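You operate a simulated robot arm through the tools that you are given. There is no shell and no other tool.

Carry out the task below with a simulated robot arm. There is one attempt and no reset: what you move stays moved.

## Task
Cap the oil tin and polish box, then close the care cabinet.
Fine: each lid back on its own; slide the tray in, shut the spares door, then the care door, and latch it.

The check looks at the end state, three seconds after you hand in, the way a careful person would. Anything else that was tipped, shoved, dropped, spilled or broken makes it a failure. A push-on lid holds only when it is set on centred and level and pressed home; a screw cap is set on level and turned clockwise until tight.

## Robot
A 7-joint arm with a two-finger parallel gripper, fixed in place. Base frame: the origin is on the floor under the middle of its stand, x ahead of it, y to its left, z up. Readings come in mm, degrees, newtons and seconds.
With the tool pointing down near the work surface it reaches from about 100 to 720 mm from the base axis. Its first joint turns from -166.0 to 166.0 degrees. Payload 1.57 kg.
The tool frame sits at the grasp point between the pads (the TCP): z along the fingers, y along the line on which they close. The tips reach 30 mm beyond it. The gripper opens to 110 mm. The fingers are 24 mm wide and 12 mm thick; the gripper's body (48 by 112 mm) begins 78 mm behind the TCP.
Orientation is that of the tool frame in the base frame, as [roll, pitch, yaw] about the fixed x, y, z axes, in that order (R = Rz(yaw) Ry(pitch) Rx(roll)). With the fingers straight down and closing along the base's y, the tool's x points along the base's -x, its y along +y and its z along -z.

## Interface
- The arm moves only by the tool play_rows. Its argument "plan" is a list of rows, each a list of 3 entries, a list of its own where there are three numbers: the shift along the tool's x, y, z in units of 25 mm (1.0 is 25 mm), then the turn, a rotation vector about the tool's x, y, z in units of 5 degrees (1.0 is 5 degrees), then the gripper command, from -1 (shut) to 1 (fully open), values between in proportion. In form: [[[dx, dy, dz], [wx, wy, wz], hand], ...]. A call has 1 to 20 rows; each row shifts and turns the commanded pose from where the row before left it, along the tool's axes as they then stand. A call with a number of a shift or a turn outside -1 to 1 is refused whole. Rows are played at 5 a second. More than 50 mm and 8.6 degrees between two rows, or a gripper value outside its range, and nothing of the call is played. A pose out of reach is approached as far as the arm can. The call stops where the force on the tool passes 40 N (or 10 N more than at its start, if that is more) or the arm is blocked; 0.2 s more then pass. Each finger travels about 45 mm/s and halts on what it meets, pressing with about 32 N; the grip force reading is that of the motor and also rises with nothing between the fingers. The clock runs only during rows and for 0.2 s after the last one: add rows that do not move to give the fingers time. It gives the time, the measured TCP pose, the force on the tool (base axes), the opening and the grip force at its end, in the units of the frame above (readings bear some noise), with the torque about the TCP (base axes, N m) and any sound that the robot's microphone picked up.
- Cameras (640 x 400 px; columns grow to the right, rows downward): "scene" is fixed at [234.4, -506.6, 1157.9]; the picture's right is [0.70, -0.71, 0.00], its down [-0.56, -0.55, -0.62] and it looks along [0.44, 0.44, -0.78] (base axes); focal length 270 px, centre (320, 200). "wrist" rides on the gripper at [70, 16, -141] in the tool frame; the picture's right is [-0.23, 0.97, 0.00], its down [-0.85, -0.20, -0.48] and it looks along [-0.47, -0.11, 0.88] (tool axes); focal length 222 px, centre (320, 200). There is no depth. A picture from a camera that has moved, and an enlarged one, comes with that camera's place and axes in the base frame and with its lens. The place of the scene camera against the robot may be out by one fixed shift of up to 18 mm in any direction.
- snapshot(camera): a new picture of that camera. It takes no simulated time.
- raise_lower(by): slides the trunk up (or, below 0, down) by that many mm; the arm rides with it, the base frame stays. It gives what a move gives, with no picture.
- zoom(camera, box): a new picture of the part [left, top, right, bottom] of that camera's present view, enlarged. It takes no simulated time.
- finish_job(): hands the job in; it is judged then, once.

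Places have to be worked out from the pictures, the camera data and where the tool is seen. Open the gripper and draw the arm clear of the work before you hand the job in, unless the task says otherwise.

The tools are called by a JSON object that holds its "name" and its "arguments". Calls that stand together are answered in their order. play_rows: Moves the arm, as the interface text tells. Its arguments: {"type":"object","properties":{"plan":{"type":"array","items":{"type":"array"}}},"required":["plan"]} The other tools are called the same way: raise_lower (by) moves the trunk up or down; snapshot (camera) takes a picture; zoom (camera, box) takes an enlarged picture of a part of a camera's view; finish_job () hands the job in.

At the start:

```text
time_s: 0.0
ee_pos: [478.3, -193.8, 822.9]
tcp_rot: [180.0, 0.0, 180.0]
ft_force: [-0.2, 0.3, 0.7]
moment: [0.02, -0.04, 0.02]
opening: 109.9
grasp_force: 0.0
trunk travel left (down, up): [-325.0, 265.0]
```

scene: 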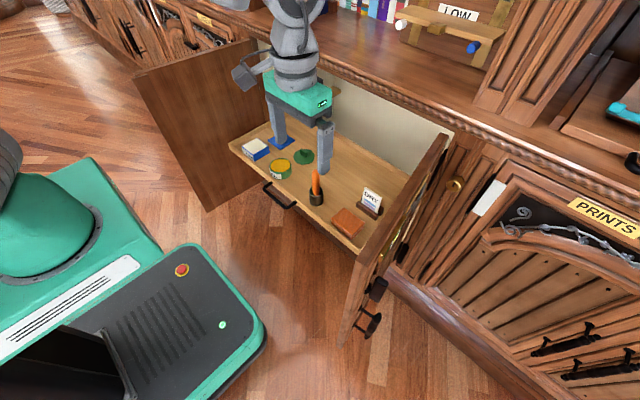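
wrist: 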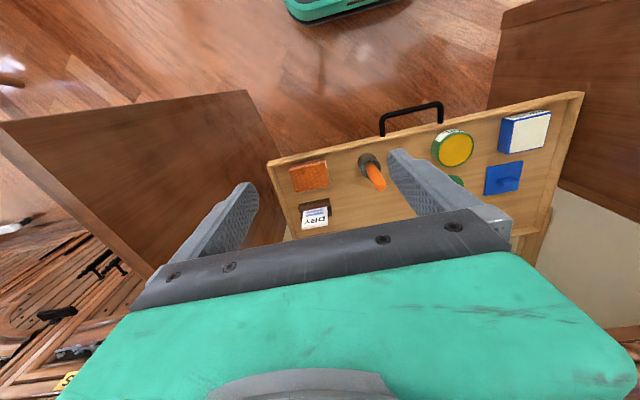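

I start by looking closer at the scene: the tray with the tin, box, two lids, and both doors.

{"name": "zoom", "arguments": {"camera": "scene", "box": [220, 110, 420, 250]}}

{"name": "zoom", "arguments": {"camera": "scene", "box": [320, 120, 520, 350]}}

{"name": "zoom", "arguments": {"camera": "wrist", "box": [260, 80, 600, 250]}}

{"name": "zoom", "arguments": {"camera": "scene", "box": [120, 0, 420, 210]}}

```text
2.86 times, centred on (320, 180) of scene
camera zoom: at [234.4, -506.6, 1157.9], right [0.7, -0.71, 0.0], down [-0.56, -0.55, -0.62], along [0.44, 0.44, -0.78], focal length 771 px, centre (320, 257)
```

zoom: 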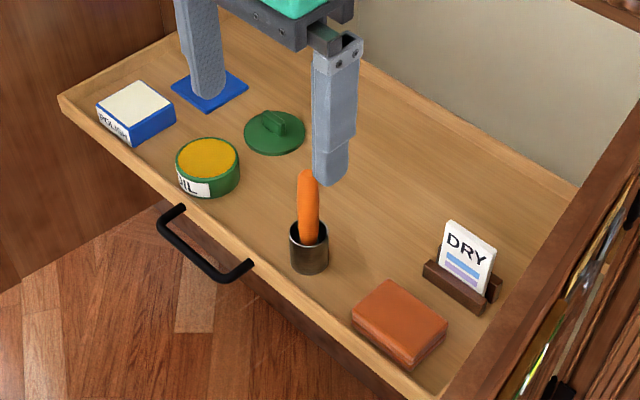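

```text
1.74 times, centred on (420, 235) of scene
camera zoom: at [234.4, -506.6, 1157.9], right [0.7, -0.71, 0.0], down [-0.56, -0.55, -0.62], along [0.44, 0.44, -0.78], focal length 469 px, centre (146, 139)
```

zoom: 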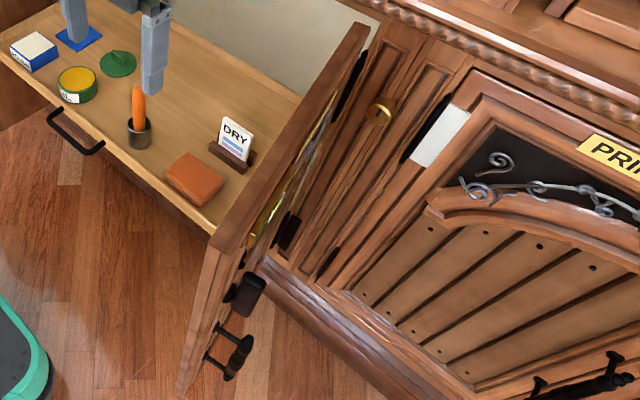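

```text
1.88 times, centred on (430, 165) of wrist
camera zoom: at [407.5, -178.2, 966.3], right [0.23, 0.97, 0.0], down [0.85, -0.2, 0.48], along [0.47, -0.11, -0.88], focal length 418 px, centre (113, 266)
```

zoom: 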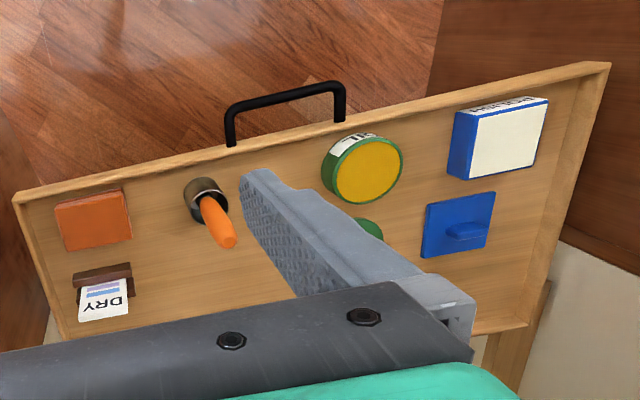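

```text
1.90 times, centred on (270, 105) of scene
camera zoom: at [234.4, -506.6, 1157.9], right [0.7, -0.71, 0.0], down [-0.56, -0.55, -0.62], along [0.44, 0.44, -0.78], focal length 514 px, centre (415, 381)
```

zoom: 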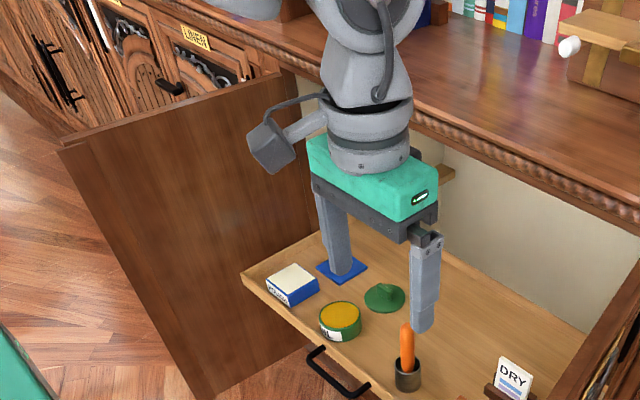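

The tray seems to lie well below the gripper (roughly z≈500). I lower the trunk a moderate amount to get a second wrist view with a known baseline.

{"name": "raise_lower", "arguments": {"by": -100}}

{"name": "snapshot", "arguments": {"camera": "wrist"}}

{"name": "snapshot", "arguments": {"camera": "scene"}}

```text
time_s: 1.3
ee_pos: [477.3, -194.4, 723.4]
tcp_rot: [-179.9, -0.1, 180.0]
ft_force: [0.4, 1.1, -0.3]
moment: [-0.04, 0.01, 0.0]
opening: 109.9
grasp_force: 0.1
trunk travel left (down, up): [-225.0, 365.0]
```

```text
taken
camera wrist: at [407.5, -178.2, 866.4], right [0.23, 0.97, 0.0], down [0.85, -0.2, 0.48], along [0.47, -0.11, -0.88], focal length 222 px, centre (320, 200)
```

wrist: 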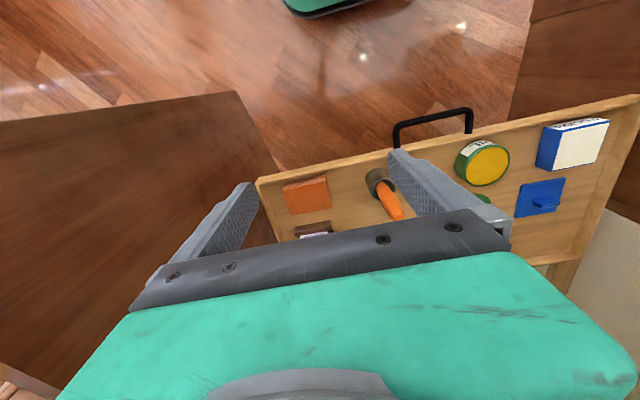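

```text
taken
```

scene: 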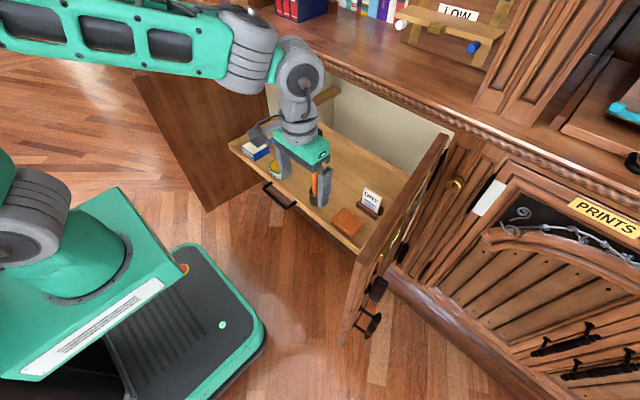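

Parallax puts the tin top near (619, 90, 464); the cabinet front appears aligned with base y at x≈750, doors opened toward me about 90°. I look at the right door's hardware and the rest of the scene in more detail.

{"name": "zoom", "arguments": {"camera": "scene", "box": [330, 160, 470, 350]}}

{"name": "zoom", "arguments": {"camera": "scene", "box": [340, 120, 480, 220]}}

{"name": "zoom", "arguments": {"camera": "scene", "box": [120, 20, 340, 220]}}

{"name": "zoom", "arguments": {"camera": "scene", "box": [340, 210, 400, 350]}}

```text
2.11 times, centred on (400, 255) of scene
camera zoom: at [234.4, -506.6, 1157.9], right [0.7, -0.71, 0.0], down [-0.56, -0.55, -0.62], along [0.44, 0.44, -0.78], focal length 568 px, centre (152, 84)
```

zoom: 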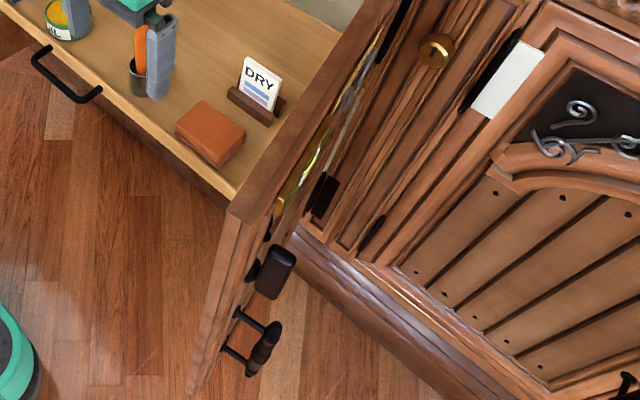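

```text
4.00 times, centred on (410, 170) of scene
camera zoom: at [234.4, -506.6, 1157.9], right [0.7, -0.71, 0.0], down [-0.56, -0.55, -0.62], along [0.44, 0.44, -0.78], focal length 1079 px, centre (-40, 320)
```

zoom: 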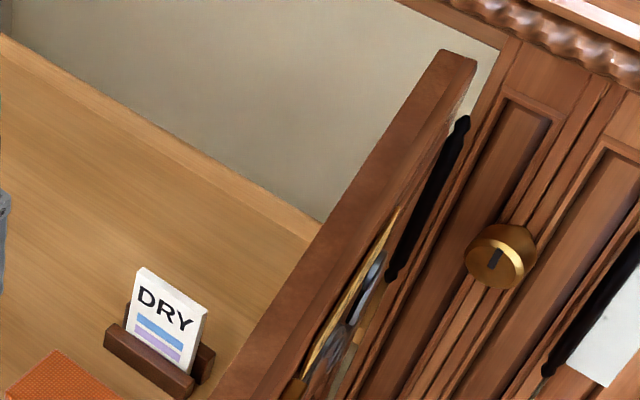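

```text
2.00 times, centred on (230, 120) of scene
camera zoom: at [234.4, -506.6, 1157.9], right [0.7, -0.71, 0.0], down [-0.56, -0.55, -0.62], along [0.44, 0.44, -0.78], focal length 539 px, centre (500, 360)
```

zoom: 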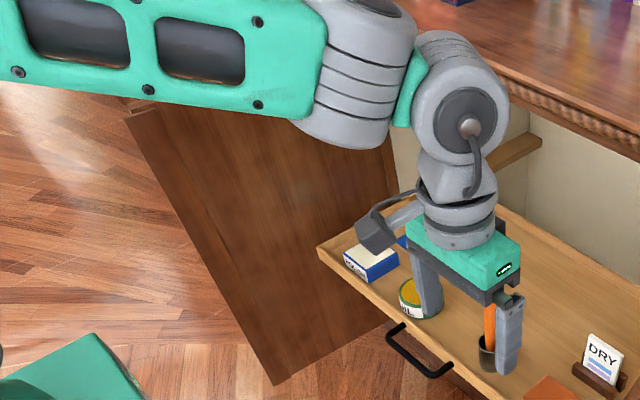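

```text
2.86 times, centred on (370, 280) of scene
camera zoom: at [234.4, -506.6, 1157.9], right [0.7, -0.71, 0.0], down [-0.56, -0.55, -0.62], along [0.44, 0.44, -0.78], focal length 771 px, centre (177, -29)
```

zoom: 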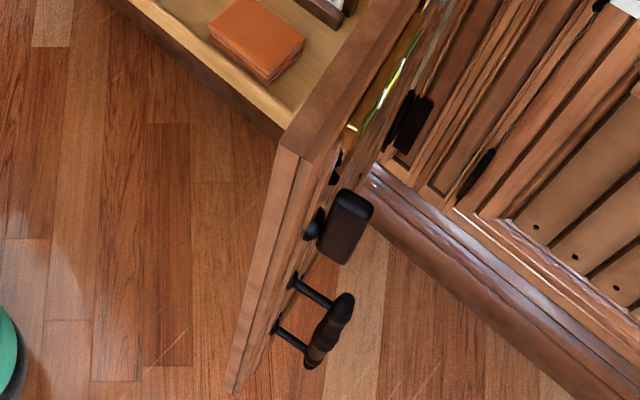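

The right door carries a turn-knob latch and pull handle on its outer face; the left is plain inside. I now move above the lids' area at a safe height to get good wrist views for locating the lids, tin and box.

{"name": "play_rows", "arguments": {"plan": [[[-0.277, 0.947, 0], [0, 0, 0], 1], [[-0.277, 0.947, 0], [0, 0, 0], 1], [[-0.277, 0.947, 0], [0, 0, 0], 1], [[-0.277, 0.947, 0], [0, 0, 0], 1], [[-0.277, 0.947, 0], [0, 0, 0], 1], [[-0.277, 0.947, 0], [0, 0, 0], 1], [[-0.277, 0.947, 0], [0, 0, 0], 1], [[-0.277, 0.947, 0], [0, 0, 0], 1], [[-0.277, 0.947, 0], [0, 0, 0], 1], [[-0.277, 0.947, 0], [0, 0, 0], 1], [[-0.277, 0.947, 0], [0, 0, 0], 1], [[-0.277, 0.947, 0], [0, 0, 0], 1], [[0, 0, 0], [0, 0, 0], 1]]}}

{"name": "snapshot", "arguments": {"camera": "wrist"}}

{"name": "zoom", "arguments": {"camera": "wrist", "box": [240, 60, 480, 210]}}

{"name": "snapshot", "arguments": {"camera": "scene"}}

```text
time_s: 4.1
ee_pos: [562.5, 92.2, 722.5]
tcp_rot: [180.0, 0.0, 179.9]
ft_force: [0.1, -0.5, -0.4]
moment: [-0.01, 0.0, 0.02]
opening: 109.9
grasp_force: 0.1
trunk travel left (down, up): [-225.0, 365.0]
```

```text
taken
camera wrist: at [490.9, 108.1, 866.1], right [0.23, 0.97, 0.0], down [0.85, -0.2, 0.48], along [0.47, -0.11, -0.88], focal length 222 px, centre (320, 200)
```

wrist: 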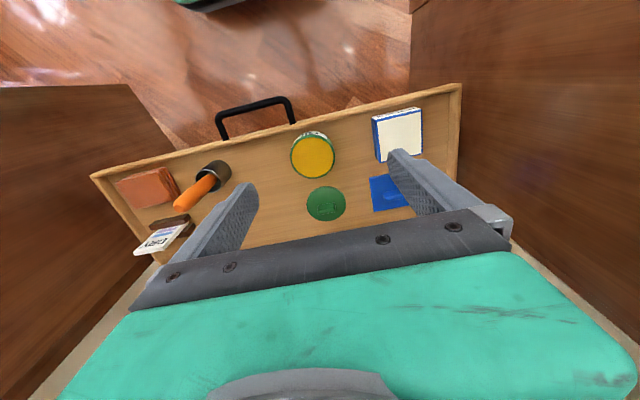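

```text
2.67 times, centred on (360, 135) of wrist
camera zoom: at [490.9, 108.1, 866.1], right [0.23, 0.97, 0.0], down [0.85, -0.2, 0.48], along [0.47, -0.11, -0.88], focal length 592 px, centre (213, 373)
```

zoom: 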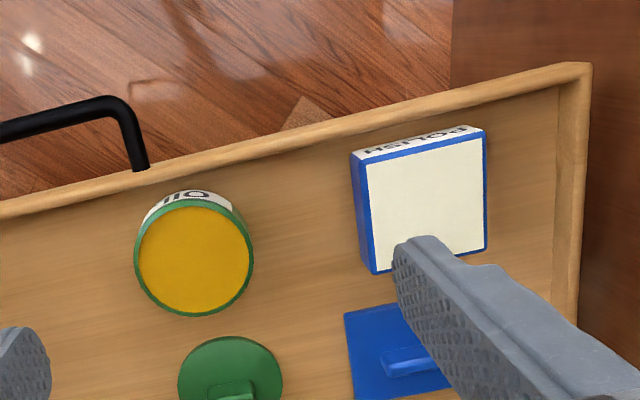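

```text
taken
```

scene: 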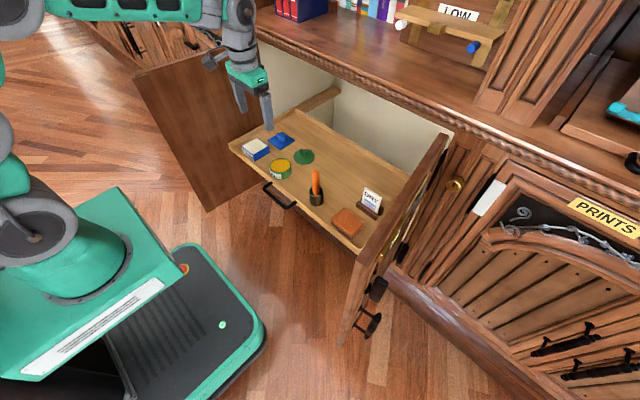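

Triangulating: tin top centre ≈(602, 70, 505), box top centre ≈(600, 215, 505), tray floor ≈462, lids around x≈720 (y≈68 and y≈207), at the edge of reach. I move forward to get the lids clearly in view between the fingers.

{"name": "play_rows", "arguments": {"plan": [[[-0.7, 0.6, 0], [0, 0, 0], 1], [[-0.7, 0.6, 0], [0, 0, 0], 1], [[-0.7, 0.6, 0], [0, 0, 0], 1], [[-0.7, 0.6, 0], [0, 0, 0], 1], [[0, 0, 0], [0, 0, 0], 1]]}}

{"name": "snapshot", "arguments": {"camera": "wrist"}}

{"name": "zoom", "arguments": {"camera": "wrist", "box": [240, 80, 400, 180]}}

{"name": "snapshot", "arguments": {"camera": "scene"}}

```text
time_s: 5.3
ee_pos: [633.2, 150.5, 723.2]
tcp_rot: [-180.0, 0.0, 179.9]
ft_force: [-0.9, -0.4, 0.0]
moment: [0.03, 0.0, -0.01]
opening: 110.2
grasp_force: 0.0
trunk travel left (down, up): [-225.0, 365.0]
```

```text
taken
camera wrist: at [561.9, 165.9, 866.7], right [0.23, 0.97, 0.0], down [0.85, -0.2, 0.48], along [0.47, -0.11, -0.88], focal length 222 px, centre (320, 200)
```

wrist: 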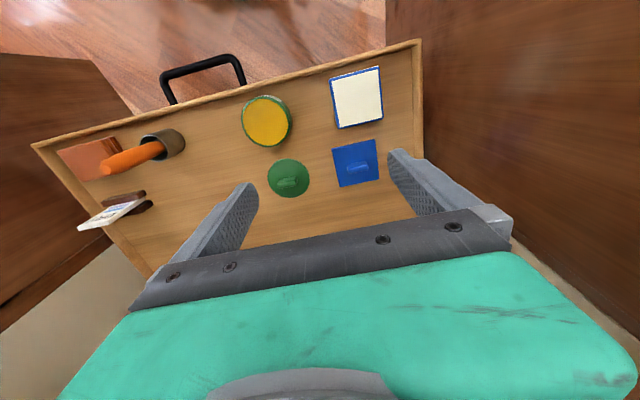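

```text
4.00 times, centred on (320, 130) of wrist
camera zoom: at [561.9, 165.9, 866.7], right [0.23, 0.97, 0.0], down [0.85, -0.2, 0.48], along [0.47, -0.11, -0.88], focal length 888 px, centre (320, 480)
```

zoom: 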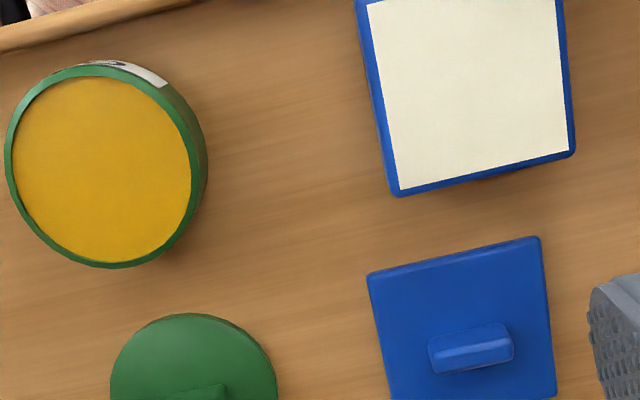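

```text
taken
```

scene: 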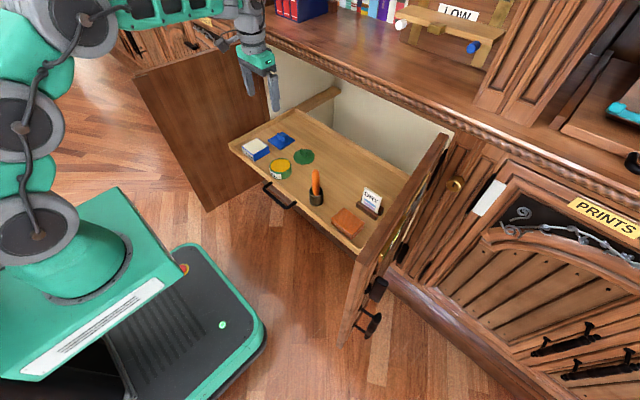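

The view now shows both lids with their grip tabs. I take finer zooms to measure lid centres and tab directions.

{"name": "zoom", "arguments": {"camera": "wrist", "box": [320, 50, 400, 200]}}

{"name": "zoom", "arguments": {"camera": "wrist", "box": [240, 130, 400, 220]}}

{"name": "zoom", "arguments": {"camera": "scene", "box": [225, 110, 345, 200]}}

```text
2.67 times, centred on (360, 125) of wrist
camera zoom: at [561.9, 165.9, 866.7], right [0.23, 0.97, 0.0], down [0.85, -0.2, 0.48], along [0.47, -0.11, -0.88], focal length 592 px, centre (213, 400)
```

zoom: 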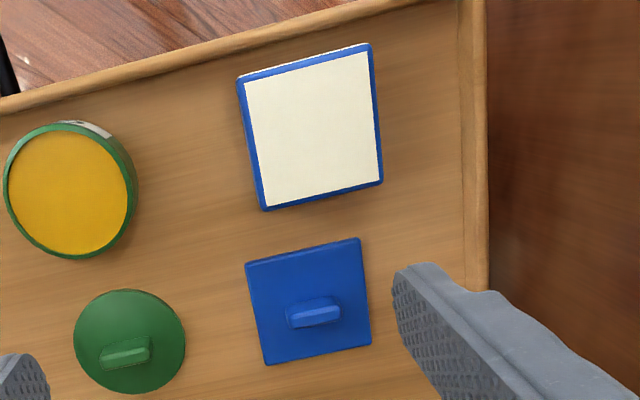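

```text
4.00 times, centred on (320, 175) of wrist
camera zoom: at [561.9, 165.9, 866.7], right [0.23, 0.97, 0.0], down [0.85, -0.2, 0.48], along [0.47, -0.11, -0.88], focal length 888 px, centre (320, 300)
```

zoom: 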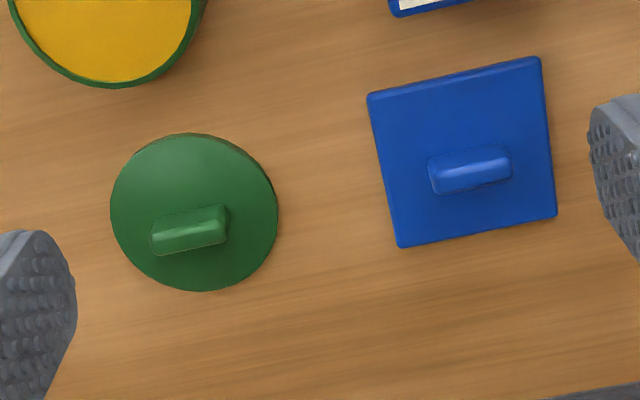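

```text
4.44 times, centred on (285, 155) of scene
camera zoom: at [234.4, -506.6, 1157.9], right [0.7, -0.71, 0.0], down [-0.56, -0.55, -0.62], along [0.44, 0.44, -0.78], focal length 1199 px, centre (476, 400)
```

zoom: 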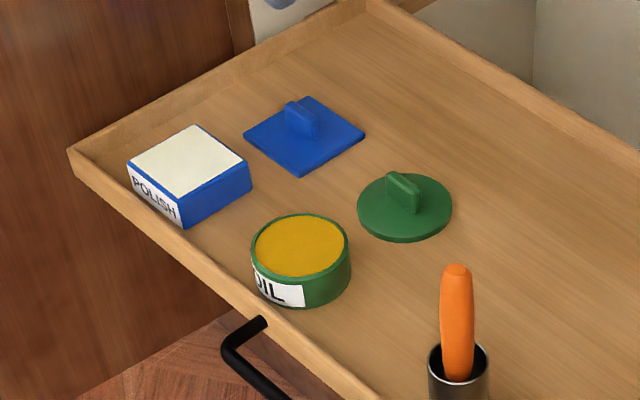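

Green lid ≈(714, 67), blue lid ≈(713, 200) with plates ~83 mm wide and a narrow upright tab elongated along y; containers ~76 mm wide. I lower the trunk 140 mm (tips will stay ~45 mm above the box) and test forward reach toward the green lid.

{"name": "raise_lower", "arguments": {"by": -140}}

{"name": "snapshot", "arguments": {"camera": "wrist"}}

{"name": "snapshot", "arguments": {"camera": "scene"}}

```text
time_s: 7.0
ee_pos: [631.3, 149.9, 584.0]
tcp_rot: [180.0, 0.0, 179.9]
ft_force: [0.2, -0.5, 0.3]
moment: [-0.02, 0.03, -0.02]
opening: 109.9
grasp_force: 0.0
trunk travel left (down, up): [-85.0, 505.0]
```

```text
taken
camera wrist: at [561.7, 165.6, 726.8], right [0.23, 0.97, 0.0], down [0.85, -0.2, 0.48], along [0.47, -0.11, -0.88], focal length 222 px, centre (320, 200)
```

wrist: 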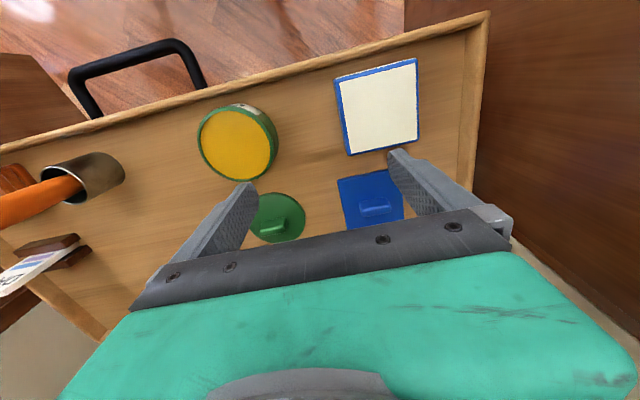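

```text
taken
```

scene: 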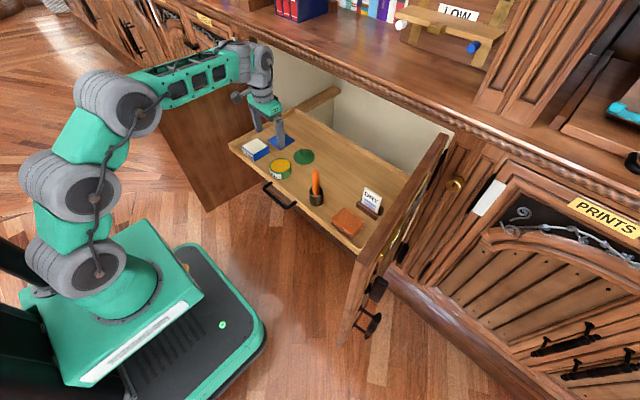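

Now I zoom on the closer wrist view to refine the coordinates of containers and lids.

{"name": "zoom", "arguments": {"camera": "wrist", "box": [190, 90, 310, 165]}}

{"name": "zoom", "arguments": {"camera": "wrist", "box": [320, 40, 440, 240]}}

{"name": "zoom", "arguments": {"camera": "wrist", "box": [230, 160, 430, 260]}}

```text
5.33 times, centred on (250, 128) of wrist
camera zoom: at [561.7, 165.6, 726.8], right [0.23, 0.97, 0.0], down [0.85, -0.2, 0.48], along [0.47, -0.11, -0.88], focal length 1185 px, centre (693, 587)
```

zoom: 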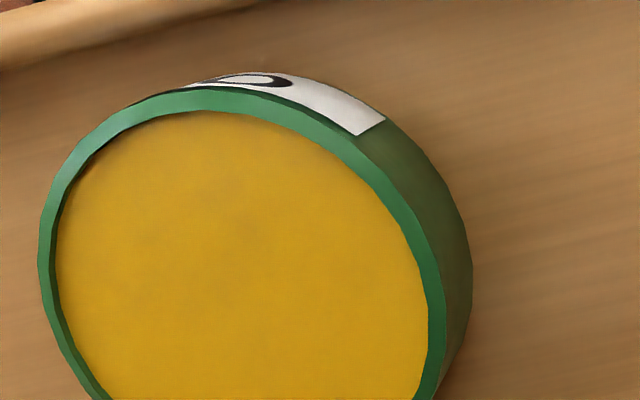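

```text
2.00 times, centred on (380, 140) of wrist
camera zoom: at [561.7, 165.6, 726.8], right [0.23, 0.97, 0.0], down [0.85, -0.2, 0.48], along [0.47, -0.11, -0.88], focal length 444 px, centre (200, 320)
```

zoom: 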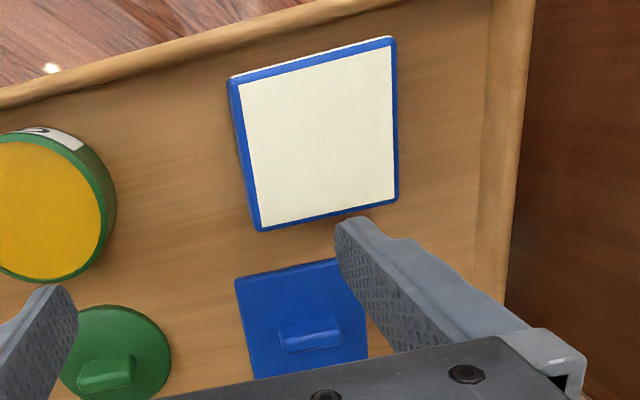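

```text
3.20 times, centred on (330, 210) of wrist
camera zoom: at [561.7, 165.6, 726.8], right [0.23, 0.97, 0.0], down [0.85, -0.2, 0.48], along [0.47, -0.11, -0.88], focal length 711 px, centre (288, 168)
```

zoom: 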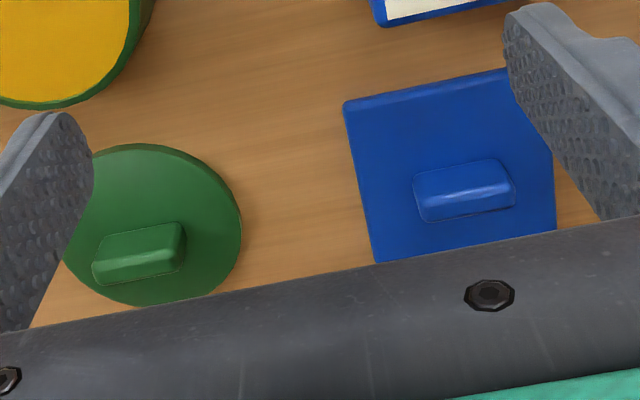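

Both heights agree: box top (601.6, 213.8, 505) 71 mm square, blue lid (715.6, 199.8, top 470) 78 mm square, green lid ≈(714, 68), tin ≈(601.5, 70). I now test whether the tool can stay vertical above the green lid.

{"name": "play_rows", "arguments": {"plan": [[[-0.656, -0.656, 0], [0, 0, 0], 1], [[-0.656, -0.656, 0], [0, 0, 0], 1], [[-0.656, -0.656, 0], [0, 0, 0], 1], [[-0.656, -0.656, 0], [0, 0, 0], 1], [[-0.656, -0.656, 0], [0, 0, 0], 1], [[0, 0, 0], [0, 0, 0], 1], [[0, 0, 0], [0, 0, 0], 1]]}}

{"name": "snapshot", "arguments": {"camera": "wrist"}}

{"name": "snapshot", "arguments": {"camera": "scene"}}

```text
time_s: 8.5
ee_pos: [686.1, 65.3, 576.0]
tcp_rot: [-179.5, -0.3, -179.3]
ft_force: [0.0, -0.5, -0.1]
moment: [0.06, -0.01, 0.04]
opening: 109.8
grasp_force: 0.0
trunk travel left (down, up): [-85.0, 505.0]
stopped in row 7: the arm was blocked; the commanded pose is now the measured one
```

```text
taken
camera wrist: at [615.8, 81.4, 720.0], right [0.21, 0.98, -0.01], down [0.86, -0.18, 0.48], along [0.46, -0.11, -0.88], focal length 222 px, centre (320, 200)
```

wrist: 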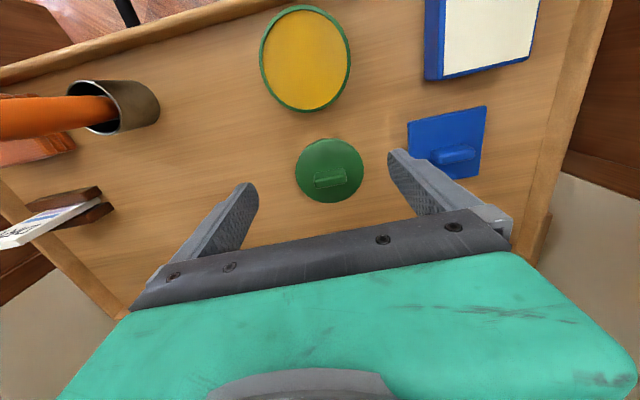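

```text
taken
```

scene: 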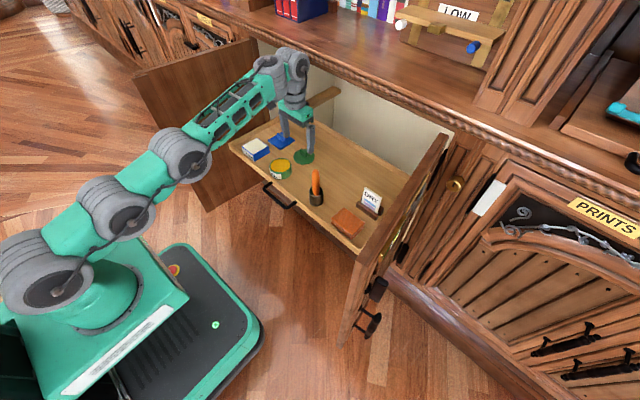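

The arm tops out at about 689 mm radius with a vertical tool, so I'll tilt the tool 15° forward to extend reach. I back off 25 mm, correct the small orientation error, and tilt.

{"name": "play_rows", "arguments": {"plan": [[[1.0, 0.1, 0], [-0.1, -0.06, 0.14], 0.4], [[0, 0, 0], [0, -1, 0], 0.4], [[0, 0, 0], [0, -1, 0], 0.4], [[0, 0, 0], [0, -1, 0], 0.4], [[0, 0, 0], [0, 0, 0], 0.4]]}}

{"name": "snapshot", "arguments": {"camera": "wrist"}}

{"name": "zoom", "arguments": {"camera": "wrist", "box": [240, 80, 400, 220]}}

```text
time_s: 8.8
ee_pos: [704.5, 9.3, 537.8]
tcp_rot: [-179.9, -2.9, 175.6]
ft_force: [6.1, 0.4, -1.1]
moment: [-0.04, 0.51, 0.03]
opening: 82.1
grasp_force: 0.1
trunk travel left (down, up): [-85.0, 505.0]
stopped in row 1: the arm was blocked; the commanded pose is now the measured one
```

```text
taken
camera wrist: at [644.3, 29.5, 684.3], right [0.3, 0.95, -0.01], down [0.86, -0.27, 0.43], along [0.41, -0.14, -0.9], focal length 222 px, centre (320, 200)
```

wrist: 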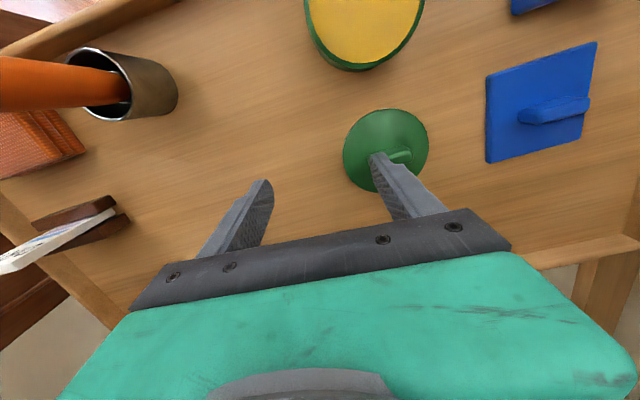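

```text
2.86 times, centred on (320, 150) of wrist
camera zoom: at [644.3, 29.5, 684.3], right [0.3, 0.95, -0.01], down [0.86, -0.27, 0.43], along [0.41, -0.14, -0.9], focal length 635 px, centre (320, 343)
```

zoom: 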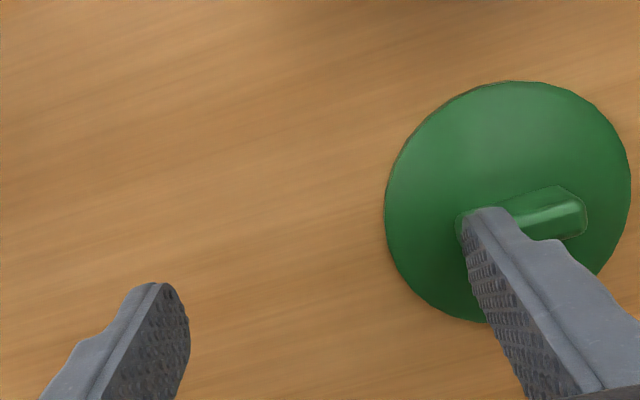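

The arm swung unexpectedly near its singular stretch and reports being blocked with a 6 N x-force. I check the scene before moving anything.

{"name": "snapshot", "arguments": {"camera": "scene"}}

{"name": "zoom", "arguments": {"camera": "scene", "box": [180, 20, 400, 200]}}

```text
taken
```

scene: 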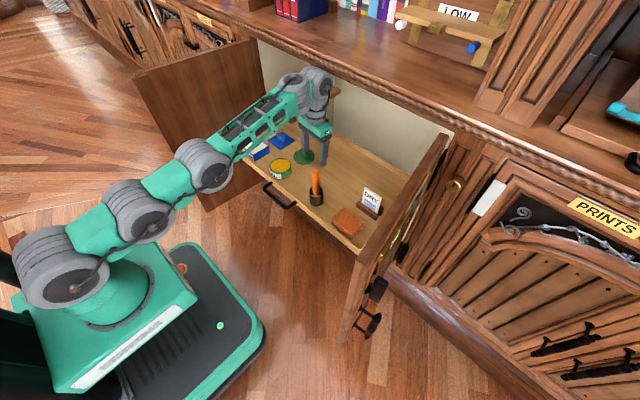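

```text
2.22 times, centred on (290, 110) of scene
camera zoom: at [234.4, -506.6, 1157.9], right [0.7, -0.71, 0.0], down [-0.56, -0.55, -0.62], along [0.44, 0.44, -0.78], focal length 599 px, centre (387, 400)
```

zoom: 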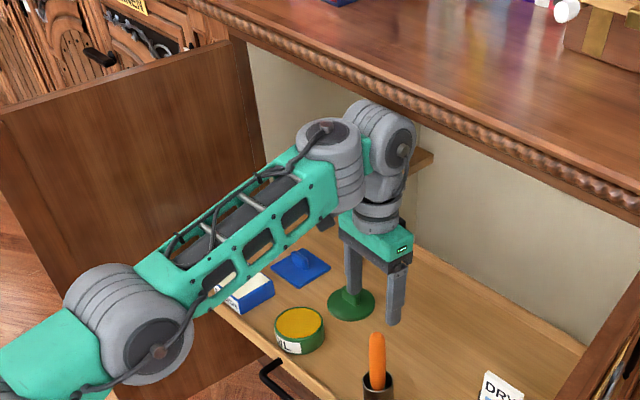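

The gripper is unloaded except a small force; the arm was simply over-stretched. I back off gently toward the robot and upward in small steps, with no rotation yet.

{"name": "play_rows", "arguments": {"plan": [[[0.4, 0, -0.4], [0, 0, 0], 0.4], [[0.6, 0, -0.4], [0, 0, 0], 0.4], [[0.6, 0, -0.4], [0, 0, 0], 0.4], [[0.6, 0, 0], [0, 0, 0], 0.4], [[0, 0, 0], [0, 0, 0], 0.4]]}}

{"name": "snapshot", "arguments": {"camera": "scene"}}

{"name": "snapshot", "arguments": {"camera": "wrist"}}

```text
time_s: 9.1
ee_pos: [707.0, 32.3, 530.7]
tcp_rot: [-179.4, -3.7, 177.6]
ft_force: [-7.1, -16.8, 104.8]
moment: [3.05, -0.88, -0.7]
opening: 63.0
grasp_force: 0.0
trunk travel left (down, up): [-85.0, 505.0]
stopped in row 1: the arm was blocked; the commanded pose is now the measured one
```

```text
taken
```

scene: 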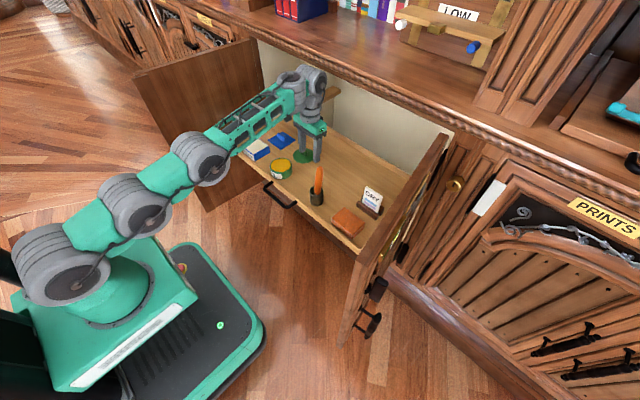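

```text
taken
camera wrist: at [646.2, 52.3, 677.9], right [0.27, 0.96, -0.02], down [0.88, -0.23, 0.42], along [0.4, -0.13, -0.91], focal length 222 px, centre (320, 200)
```

wrist: 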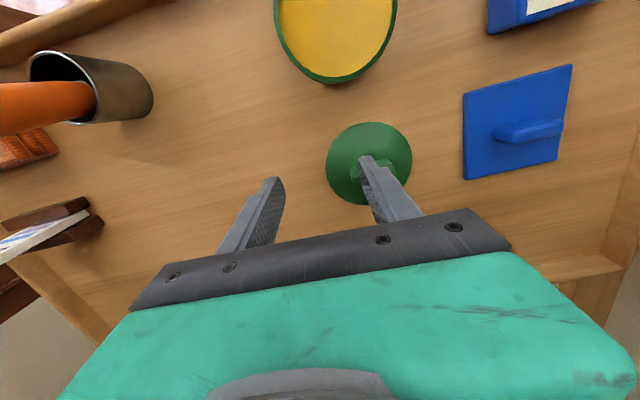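

The gripper got nudged onto the green tab's top (z≈500). I hold still for one row at the present finger opening to read the settled state before deciding.

{"name": "play_rows", "arguments": {"plan": [[[0, 0, 0], [0, 0, 0], 0.15]]}}

{"name": "zoom", "arguments": {"camera": "scene", "box": [230, 40, 370, 180]}}

{"name": "zoom", "arguments": {"camera": "wrist", "box": [240, 80, 440, 220]}}

```text
time_s: 9.5
ee_pos: [713.8, 37.5, 531.6]
tcp_rot: [-179.5, -2.1, 178.2]
ft_force: [-0.3, -11.4, 126.4]
moment: [3.3, -1.05, -0.23]
opening: 52.1
grasp_force: 0.1
trunk travel left (down, up): [-85.0, 505.0]
stopped in row 1: the force on the tool passed its limit at 132 N (the readings are from after the stop); the commanded pose is now the measured one
```

```text
2.86 times, centred on (300, 110) of scene
camera zoom: at [234.4, -506.6, 1157.9], right [0.7, -0.71, 0.0], down [-0.56, -0.55, -0.62], along [0.44, 0.44, -0.78], focal length 771 px, centre (377, 457)
```

zoom: 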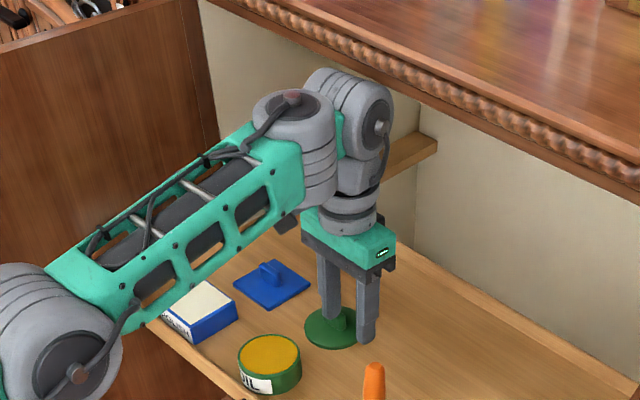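

```text
2.86 times, centred on (340, 150) of wrist
camera zoom: at [649.1, 56.9, 675.7], right [0.26, 0.97, -0.02], down [0.87, -0.22, 0.45], along [0.43, -0.13, -0.89], focal length 635 px, centre (263, 343)
```

zoom: 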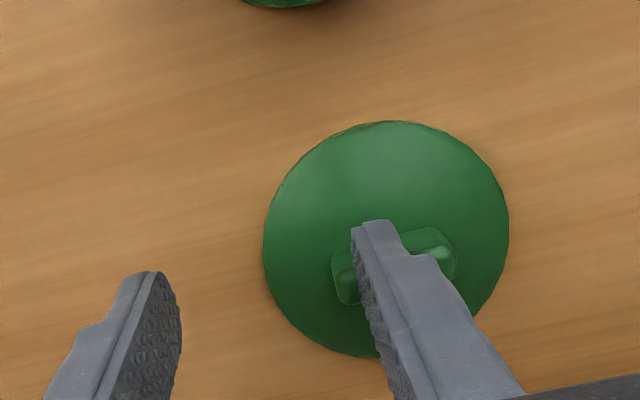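

The force on the tab is growing (126 N), so I relieve it immediately by raising the trunk a little, which lifts the arm without using its inverse kinematics.

{"name": "raise_lower", "arguments": {"by": 15}}

{"name": "zoom", "arguments": {"camera": "scene", "box": [230, 40, 370, 180]}}

{"name": "zoom", "arguments": {"camera": "wrist", "box": [240, 80, 440, 220]}}

```text
time_s: 10.1
ee_pos: [706.3, 36.8, 531.6]
tcp_rot: [-179.3, -3.7, 178.3]
ft_force: [-2.7, -11.4, 77.6]
moment: [1.92, -0.62, 0.08]
opening: 51.9
grasp_force: 0.1
trunk travel left (down, up): [-100.0, 490.0]
```

```text
2.86 times, centred on (300, 110) of scene
camera zoom: at [234.4, -506.6, 1157.9], right [0.7, -0.71, 0.0], down [-0.56, -0.55, -0.62], along [0.44, 0.44, -0.78], focal length 771 px, centre (377, 457)
```

zoom: 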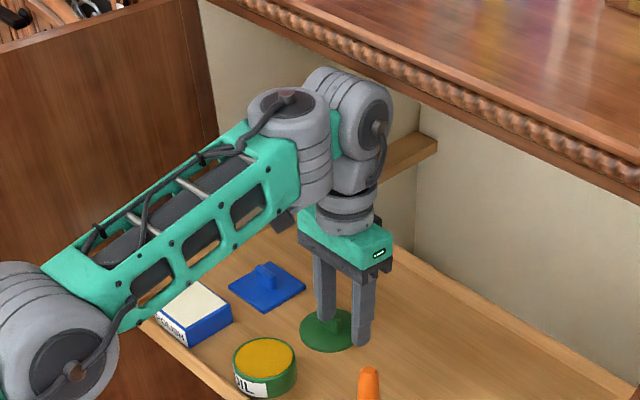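

```text
2.86 times, centred on (340, 150) of wrist
camera zoom: at [646.1, 57.8, 678.2], right [0.25, 0.97, -0.03], down [0.88, -0.22, 0.42], along [0.4, -0.13, -0.91], focal length 635 px, centre (263, 343)
```

zoom: 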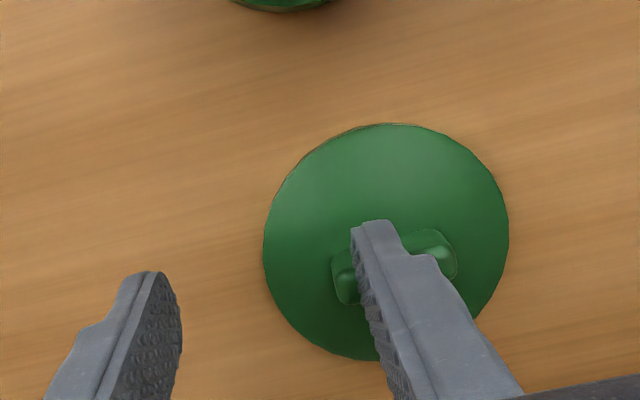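

Force dropped to 78 N; the tray slid a few mm with the friction. I raise further to clear the tab completely.

{"name": "raise_lower", "arguments": {"by": 20}}

{"name": "zoom", "arguments": {"camera": "scene", "box": [230, 40, 370, 180]}}

```text
time_s: 10.8
ee_pos: [699.1, 37.4, 533.2]
tcp_rot: [-179.1, -5.5, 178.2]
ft_force: [-1.1, -6.7, 19.0]
moment: [0.41, -0.14, 0.03]
opening: 56.9
grasp_force: 0.1
trunk travel left (down, up): [-120.0, 470.0]
```

```text
2.86 times, centred on (300, 110) of scene
camera zoom: at [234.4, -506.6, 1157.9], right [0.7, -0.71, 0.0], down [-0.56, -0.55, -0.62], along [0.44, 0.44, -0.78], focal length 771 px, centre (377, 457)
```

zoom: 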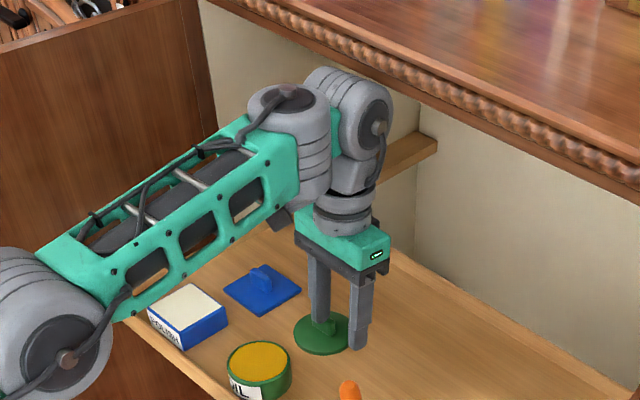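

Force is down to 19 N; the arm was just compliantly pressed. Another 25 mm should lift the finger free.

{"name": "raise_lower", "arguments": {"by": 25}}

{"name": "zoom", "arguments": {"camera": "scene", "box": [230, 40, 370, 180]}}

{"name": "snapshot", "arguments": {"camera": "wrist"}}

```text
time_s: 11.5
ee_pos: [687.5, 38.0, 534.4]
tcp_rot: [-179.1, -8.0, 178.2]
ft_force: [-0.1, 0.0, -0.2]
moment: [0.01, 0.03, 0.02]
opening: 63.0
grasp_force: 0.1
trunk travel left (down, up): [-145.0, 445.0]
```

```text
2.86 times, centred on (300, 110) of scene
camera zoom: at [234.4, -506.6, 1157.9], right [0.7, -0.71, 0.0], down [-0.56, -0.55, -0.62], along [0.44, 0.44, -0.78], focal length 771 px, centre (377, 457)
```

zoom: 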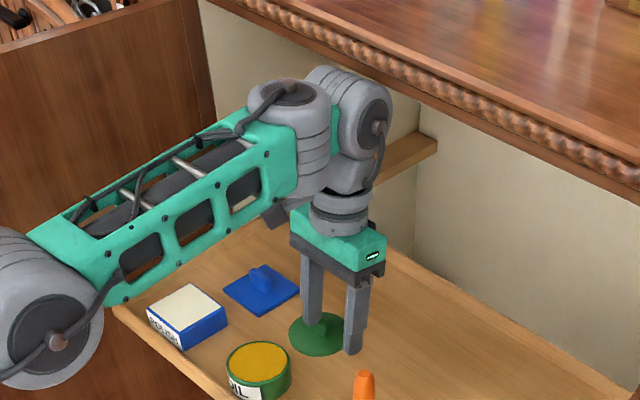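

```text
taken
camera wrist: at [638.2, 57.4, 685.6], right [0.25, 0.97, -0.05], down [0.91, -0.22, 0.36], along [0.34, -0.14, -0.93], focal length 222 px, centre (320, 200)
```

wrist: 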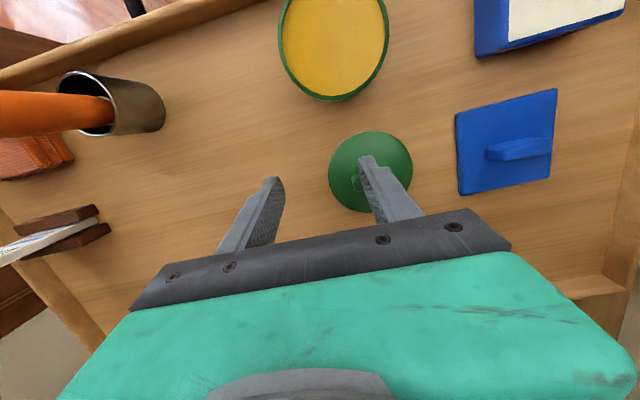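

Tool force is zero now, but the wrist looks caught under the counter moulding (pitch is turning as the trunk rises), so I stop raising. I now retreat toward the robot (−x) in small 5 mm steps.

{"name": "play_rows", "arguments": {"plan": [[[0.2, 0, 0.03], [0, 0, 0], 0.15], [[0.2, 0, 0.03], [0, 0, 0], 0.15], [[0.2, 0, 0.03], [0, 0, 0], 0.15]]}}

{"name": "zoom", "arguments": {"camera": "scene", "box": [230, 40, 370, 180]}}

```text
time_s: 11.9
ee_pos: [715.4, 29.2, 508.7]
tcp_rot: [-179.1, -9.2, 177.7]
ft_force: [21.3, 2.3, 40.4]
moment: [1.16, -0.39, -0.25]
opening: 62.3
grasp_force: 0.0
trunk travel left (down, up): [-145.0, 445.0]
stopped in row 1: the arm was blocked; the commanded pose is now the measured one
```

```text
2.86 times, centred on (300, 110) of scene
camera zoom: at [234.4, -506.6, 1157.9], right [0.7, -0.71, 0.0], down [-0.56, -0.55, -0.62], along [0.44, 0.44, -0.78], focal length 771 px, centre (377, 457)
```

zoom: 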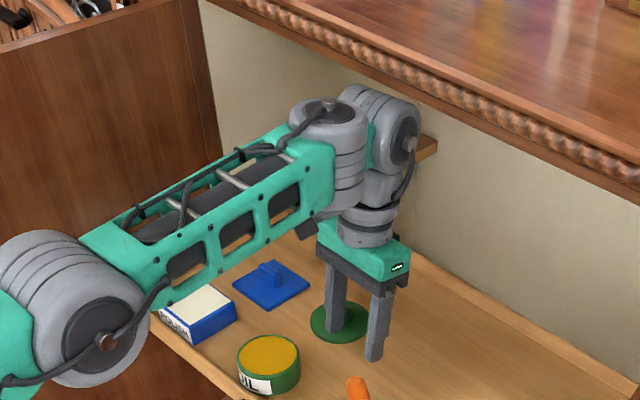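

Commanding a retreat swung the arm forward instead, so the solver is flipping branches while over-stretched. I raise the trunk 20 mm to take the fingers off the lid, then study the arm's state.

{"name": "raise_lower", "arguments": {"by": 20}}

{"name": "snapshot", "arguments": {"camera": "scene"}}

{"name": "snapshot", "arguments": {"camera": "wrist"}}

{"name": "zoom", "arguments": {"camera": "scene", "box": [0, 40, 360, 320]}}

```text
time_s: 12.5
ee_pos: [701.9, 32.9, 523.0]
tcp_rot: [-178.8, -10.5, 178.1]
ft_force: [0.0, -0.6, -0.5]
moment: [0.01, 0.0, -0.02]
opening: 63.1
grasp_force: 0.0
trunk travel left (down, up): [-165.0, 425.0]
```

```text
taken
```

scene: 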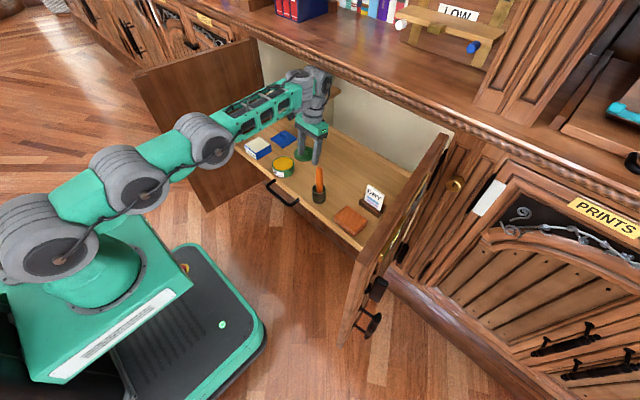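

```text
taken
camera wrist: at [659.3, 53.3, 675.8], right [0.25, 0.97, -0.06], down [0.92, -0.22, 0.32], along [0.29, -0.14, -0.95], focal length 222 px, centre (320, 200)
```

wrist: 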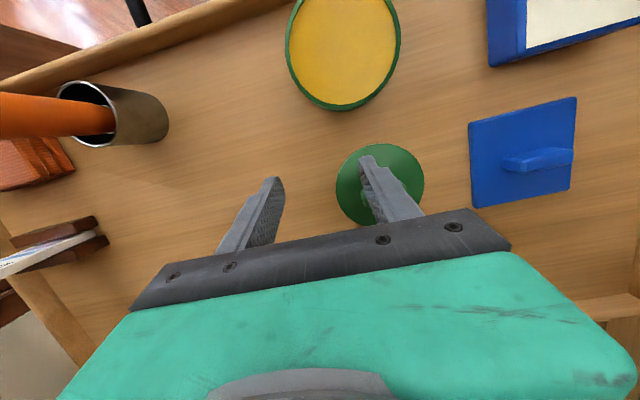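

```text
1.43 times, centred on (180, 180) of scene
camera zoom: at [234.4, -506.6, 1157.9], right [0.7, -0.71, 0.0], down [-0.56, -0.55, -0.62], along [0.44, 0.44, -0.78], focal length 385 px, centre (520, 229)
```

zoom: 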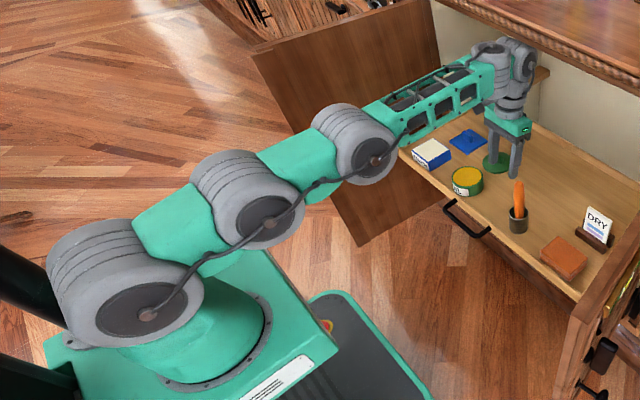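

The tool is force-free, with the arm almost straight and slightly arched; the wrist seems pressed up under the counter rail. I lower the trunk 10 mm as a diagnostic to unload it (tips stay above the lid plate).

{"name": "raise_lower", "arguments": {"by": -8}}

{"name": "zoom", "arguments": {"camera": "wrist", "box": [240, 100, 480, 240]}}

```text
time_s: 13.1
ee_pos: [704.6, 33.5, 521.3]
tcp_rot: [-178.9, -9.8, 177.8]
ft_force: [-1.0, 0.3, -0.2]
moment: [-0.04, -0.01, -0.02]
opening: 63.2
grasp_force: 0.0
trunk travel left (down, up): [-157.0, 433.0]
```

```text
2.67 times, centred on (360, 170) of wrist
camera zoom: at [660.8, 53.2, 674.7], right [0.26, 0.96, -0.06], down [0.92, -0.22, 0.33], along [0.31, -0.14, -0.94], focal length 592 px, centre (213, 280)
```

zoom: 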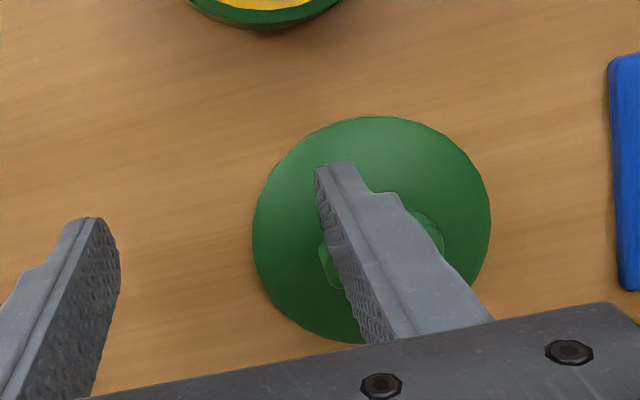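

The TCP barely followed (−1.7 mm), confirming the wrist is preloaded upward against the rail. I keep lowering in small steps until it follows freely.

{"name": "raise_lower", "arguments": {"by": -10}}

```text
time_s: 13.7
ee_pos: [704.2, 33.0, 511.2]
tcp_rot: [-178.9, -9.9, 178.0]
ft_force: [0.7, -0.5, 0.4]
moment: [0.02, -0.04, 0.0]
opening: 63.3
grasp_force: 0.0
trunk travel left (down, up): [-147.0, 443.0]
```

Now it follows 1:1, so the wrist is free beneath the rail. I command a decisive retreat (−25 mm per row with a forward tilt that pulls the wrist back).

{"name": "play_rows", "arguments": {"plan": [[[0.95, 0, 0.05], [0, -0.8, 0], 0.15], [[0.95, 0, 0], [0, -0.8, 0], 0.15], [[0.95, 0, 0], [0, -0.4, 0], 0.15]]}}

{"name": "snapshot", "arguments": {"camera": "scene"}}

```text
time_s: 14.5
ee_pos: [677.6, 37.5, 517.0]
tcp_rot: [-178.9, -0.1, 178.2]
ft_force: [-0.2, -0.9, -0.2]
moment: [0.03, 0.0, 0.03]
opening: 63.3
grasp_force: 0.2
out of reach, approached as far as the arm can: row 1, 2, 3
trunk travel left (down, up): [-147.0, 443.0]
```

```text
taken
```

scene: 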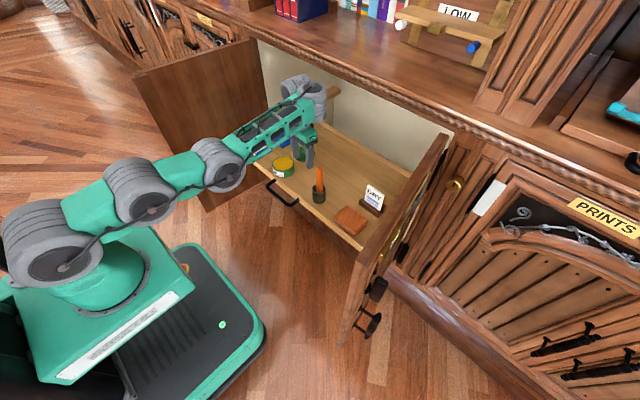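

The arm moved back to (678, 38, 517) with the tool now vertical, but the solver claims those retreat poses are out of reach, so a joint seems against a limit. I look closely at the arm's shape.

{"name": "zoom", "arguments": {"camera": "scene", "box": [0, 60, 350, 310]}}

{"name": "snapshot", "arguments": {"camera": "wrist"}}

```text
1.60 times, centred on (175, 185) of scene
camera zoom: at [234.4, -506.6, 1157.9], right [0.7, -0.71, 0.0], down [-0.56, -0.55, -0.62], along [0.44, 0.44, -0.78], focal length 432 px, centre (552, 224)
```

zoom: 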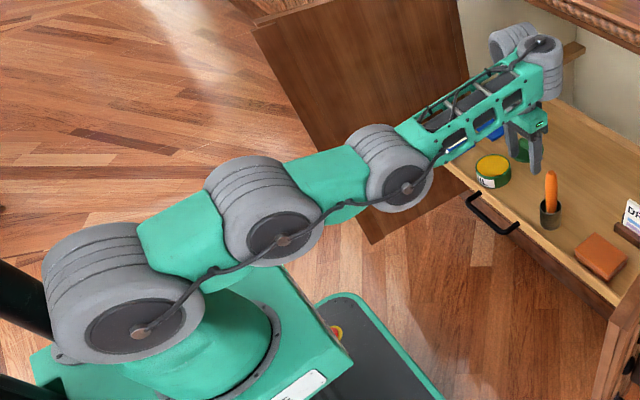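

```text
taken
camera wrist: at [608.3, 59.1, 659.3], right [0.26, 0.97, -0.02], down [0.85, -0.22, 0.48], along [0.46, -0.14, -0.88], focal length 222 px, centre (320, 200)
```

wrist: 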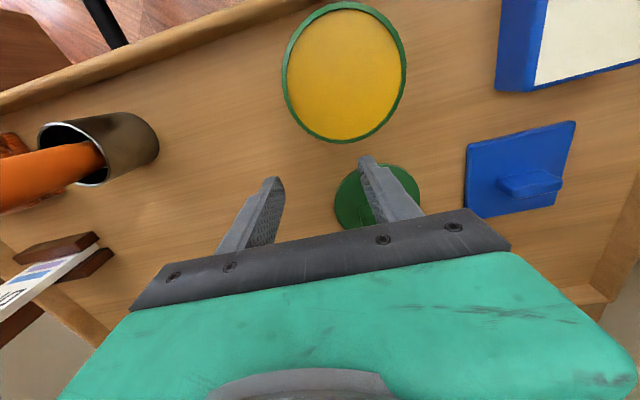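

The elbow (J4) has flipped to a sagging bend. The wrist is now at x≈678, in front of the rail, so I raise the trunk to lift everything clear and will sort out the arm's posture in free space.

{"name": "raise_lower", "arguments": {"by": 30}}

```text
time_s: 15.2
ee_pos: [678.9, 38.6, 547.2]
tcp_rot: [-178.9, -0.3, 178.2]
ft_force: [0.0, -0.5, -0.6]
moment: [0.01, 0.0, 0.03]
opening: 63.1
grasp_force: 0.1
trunk travel left (down, up): [-177.0, 413.0]
```

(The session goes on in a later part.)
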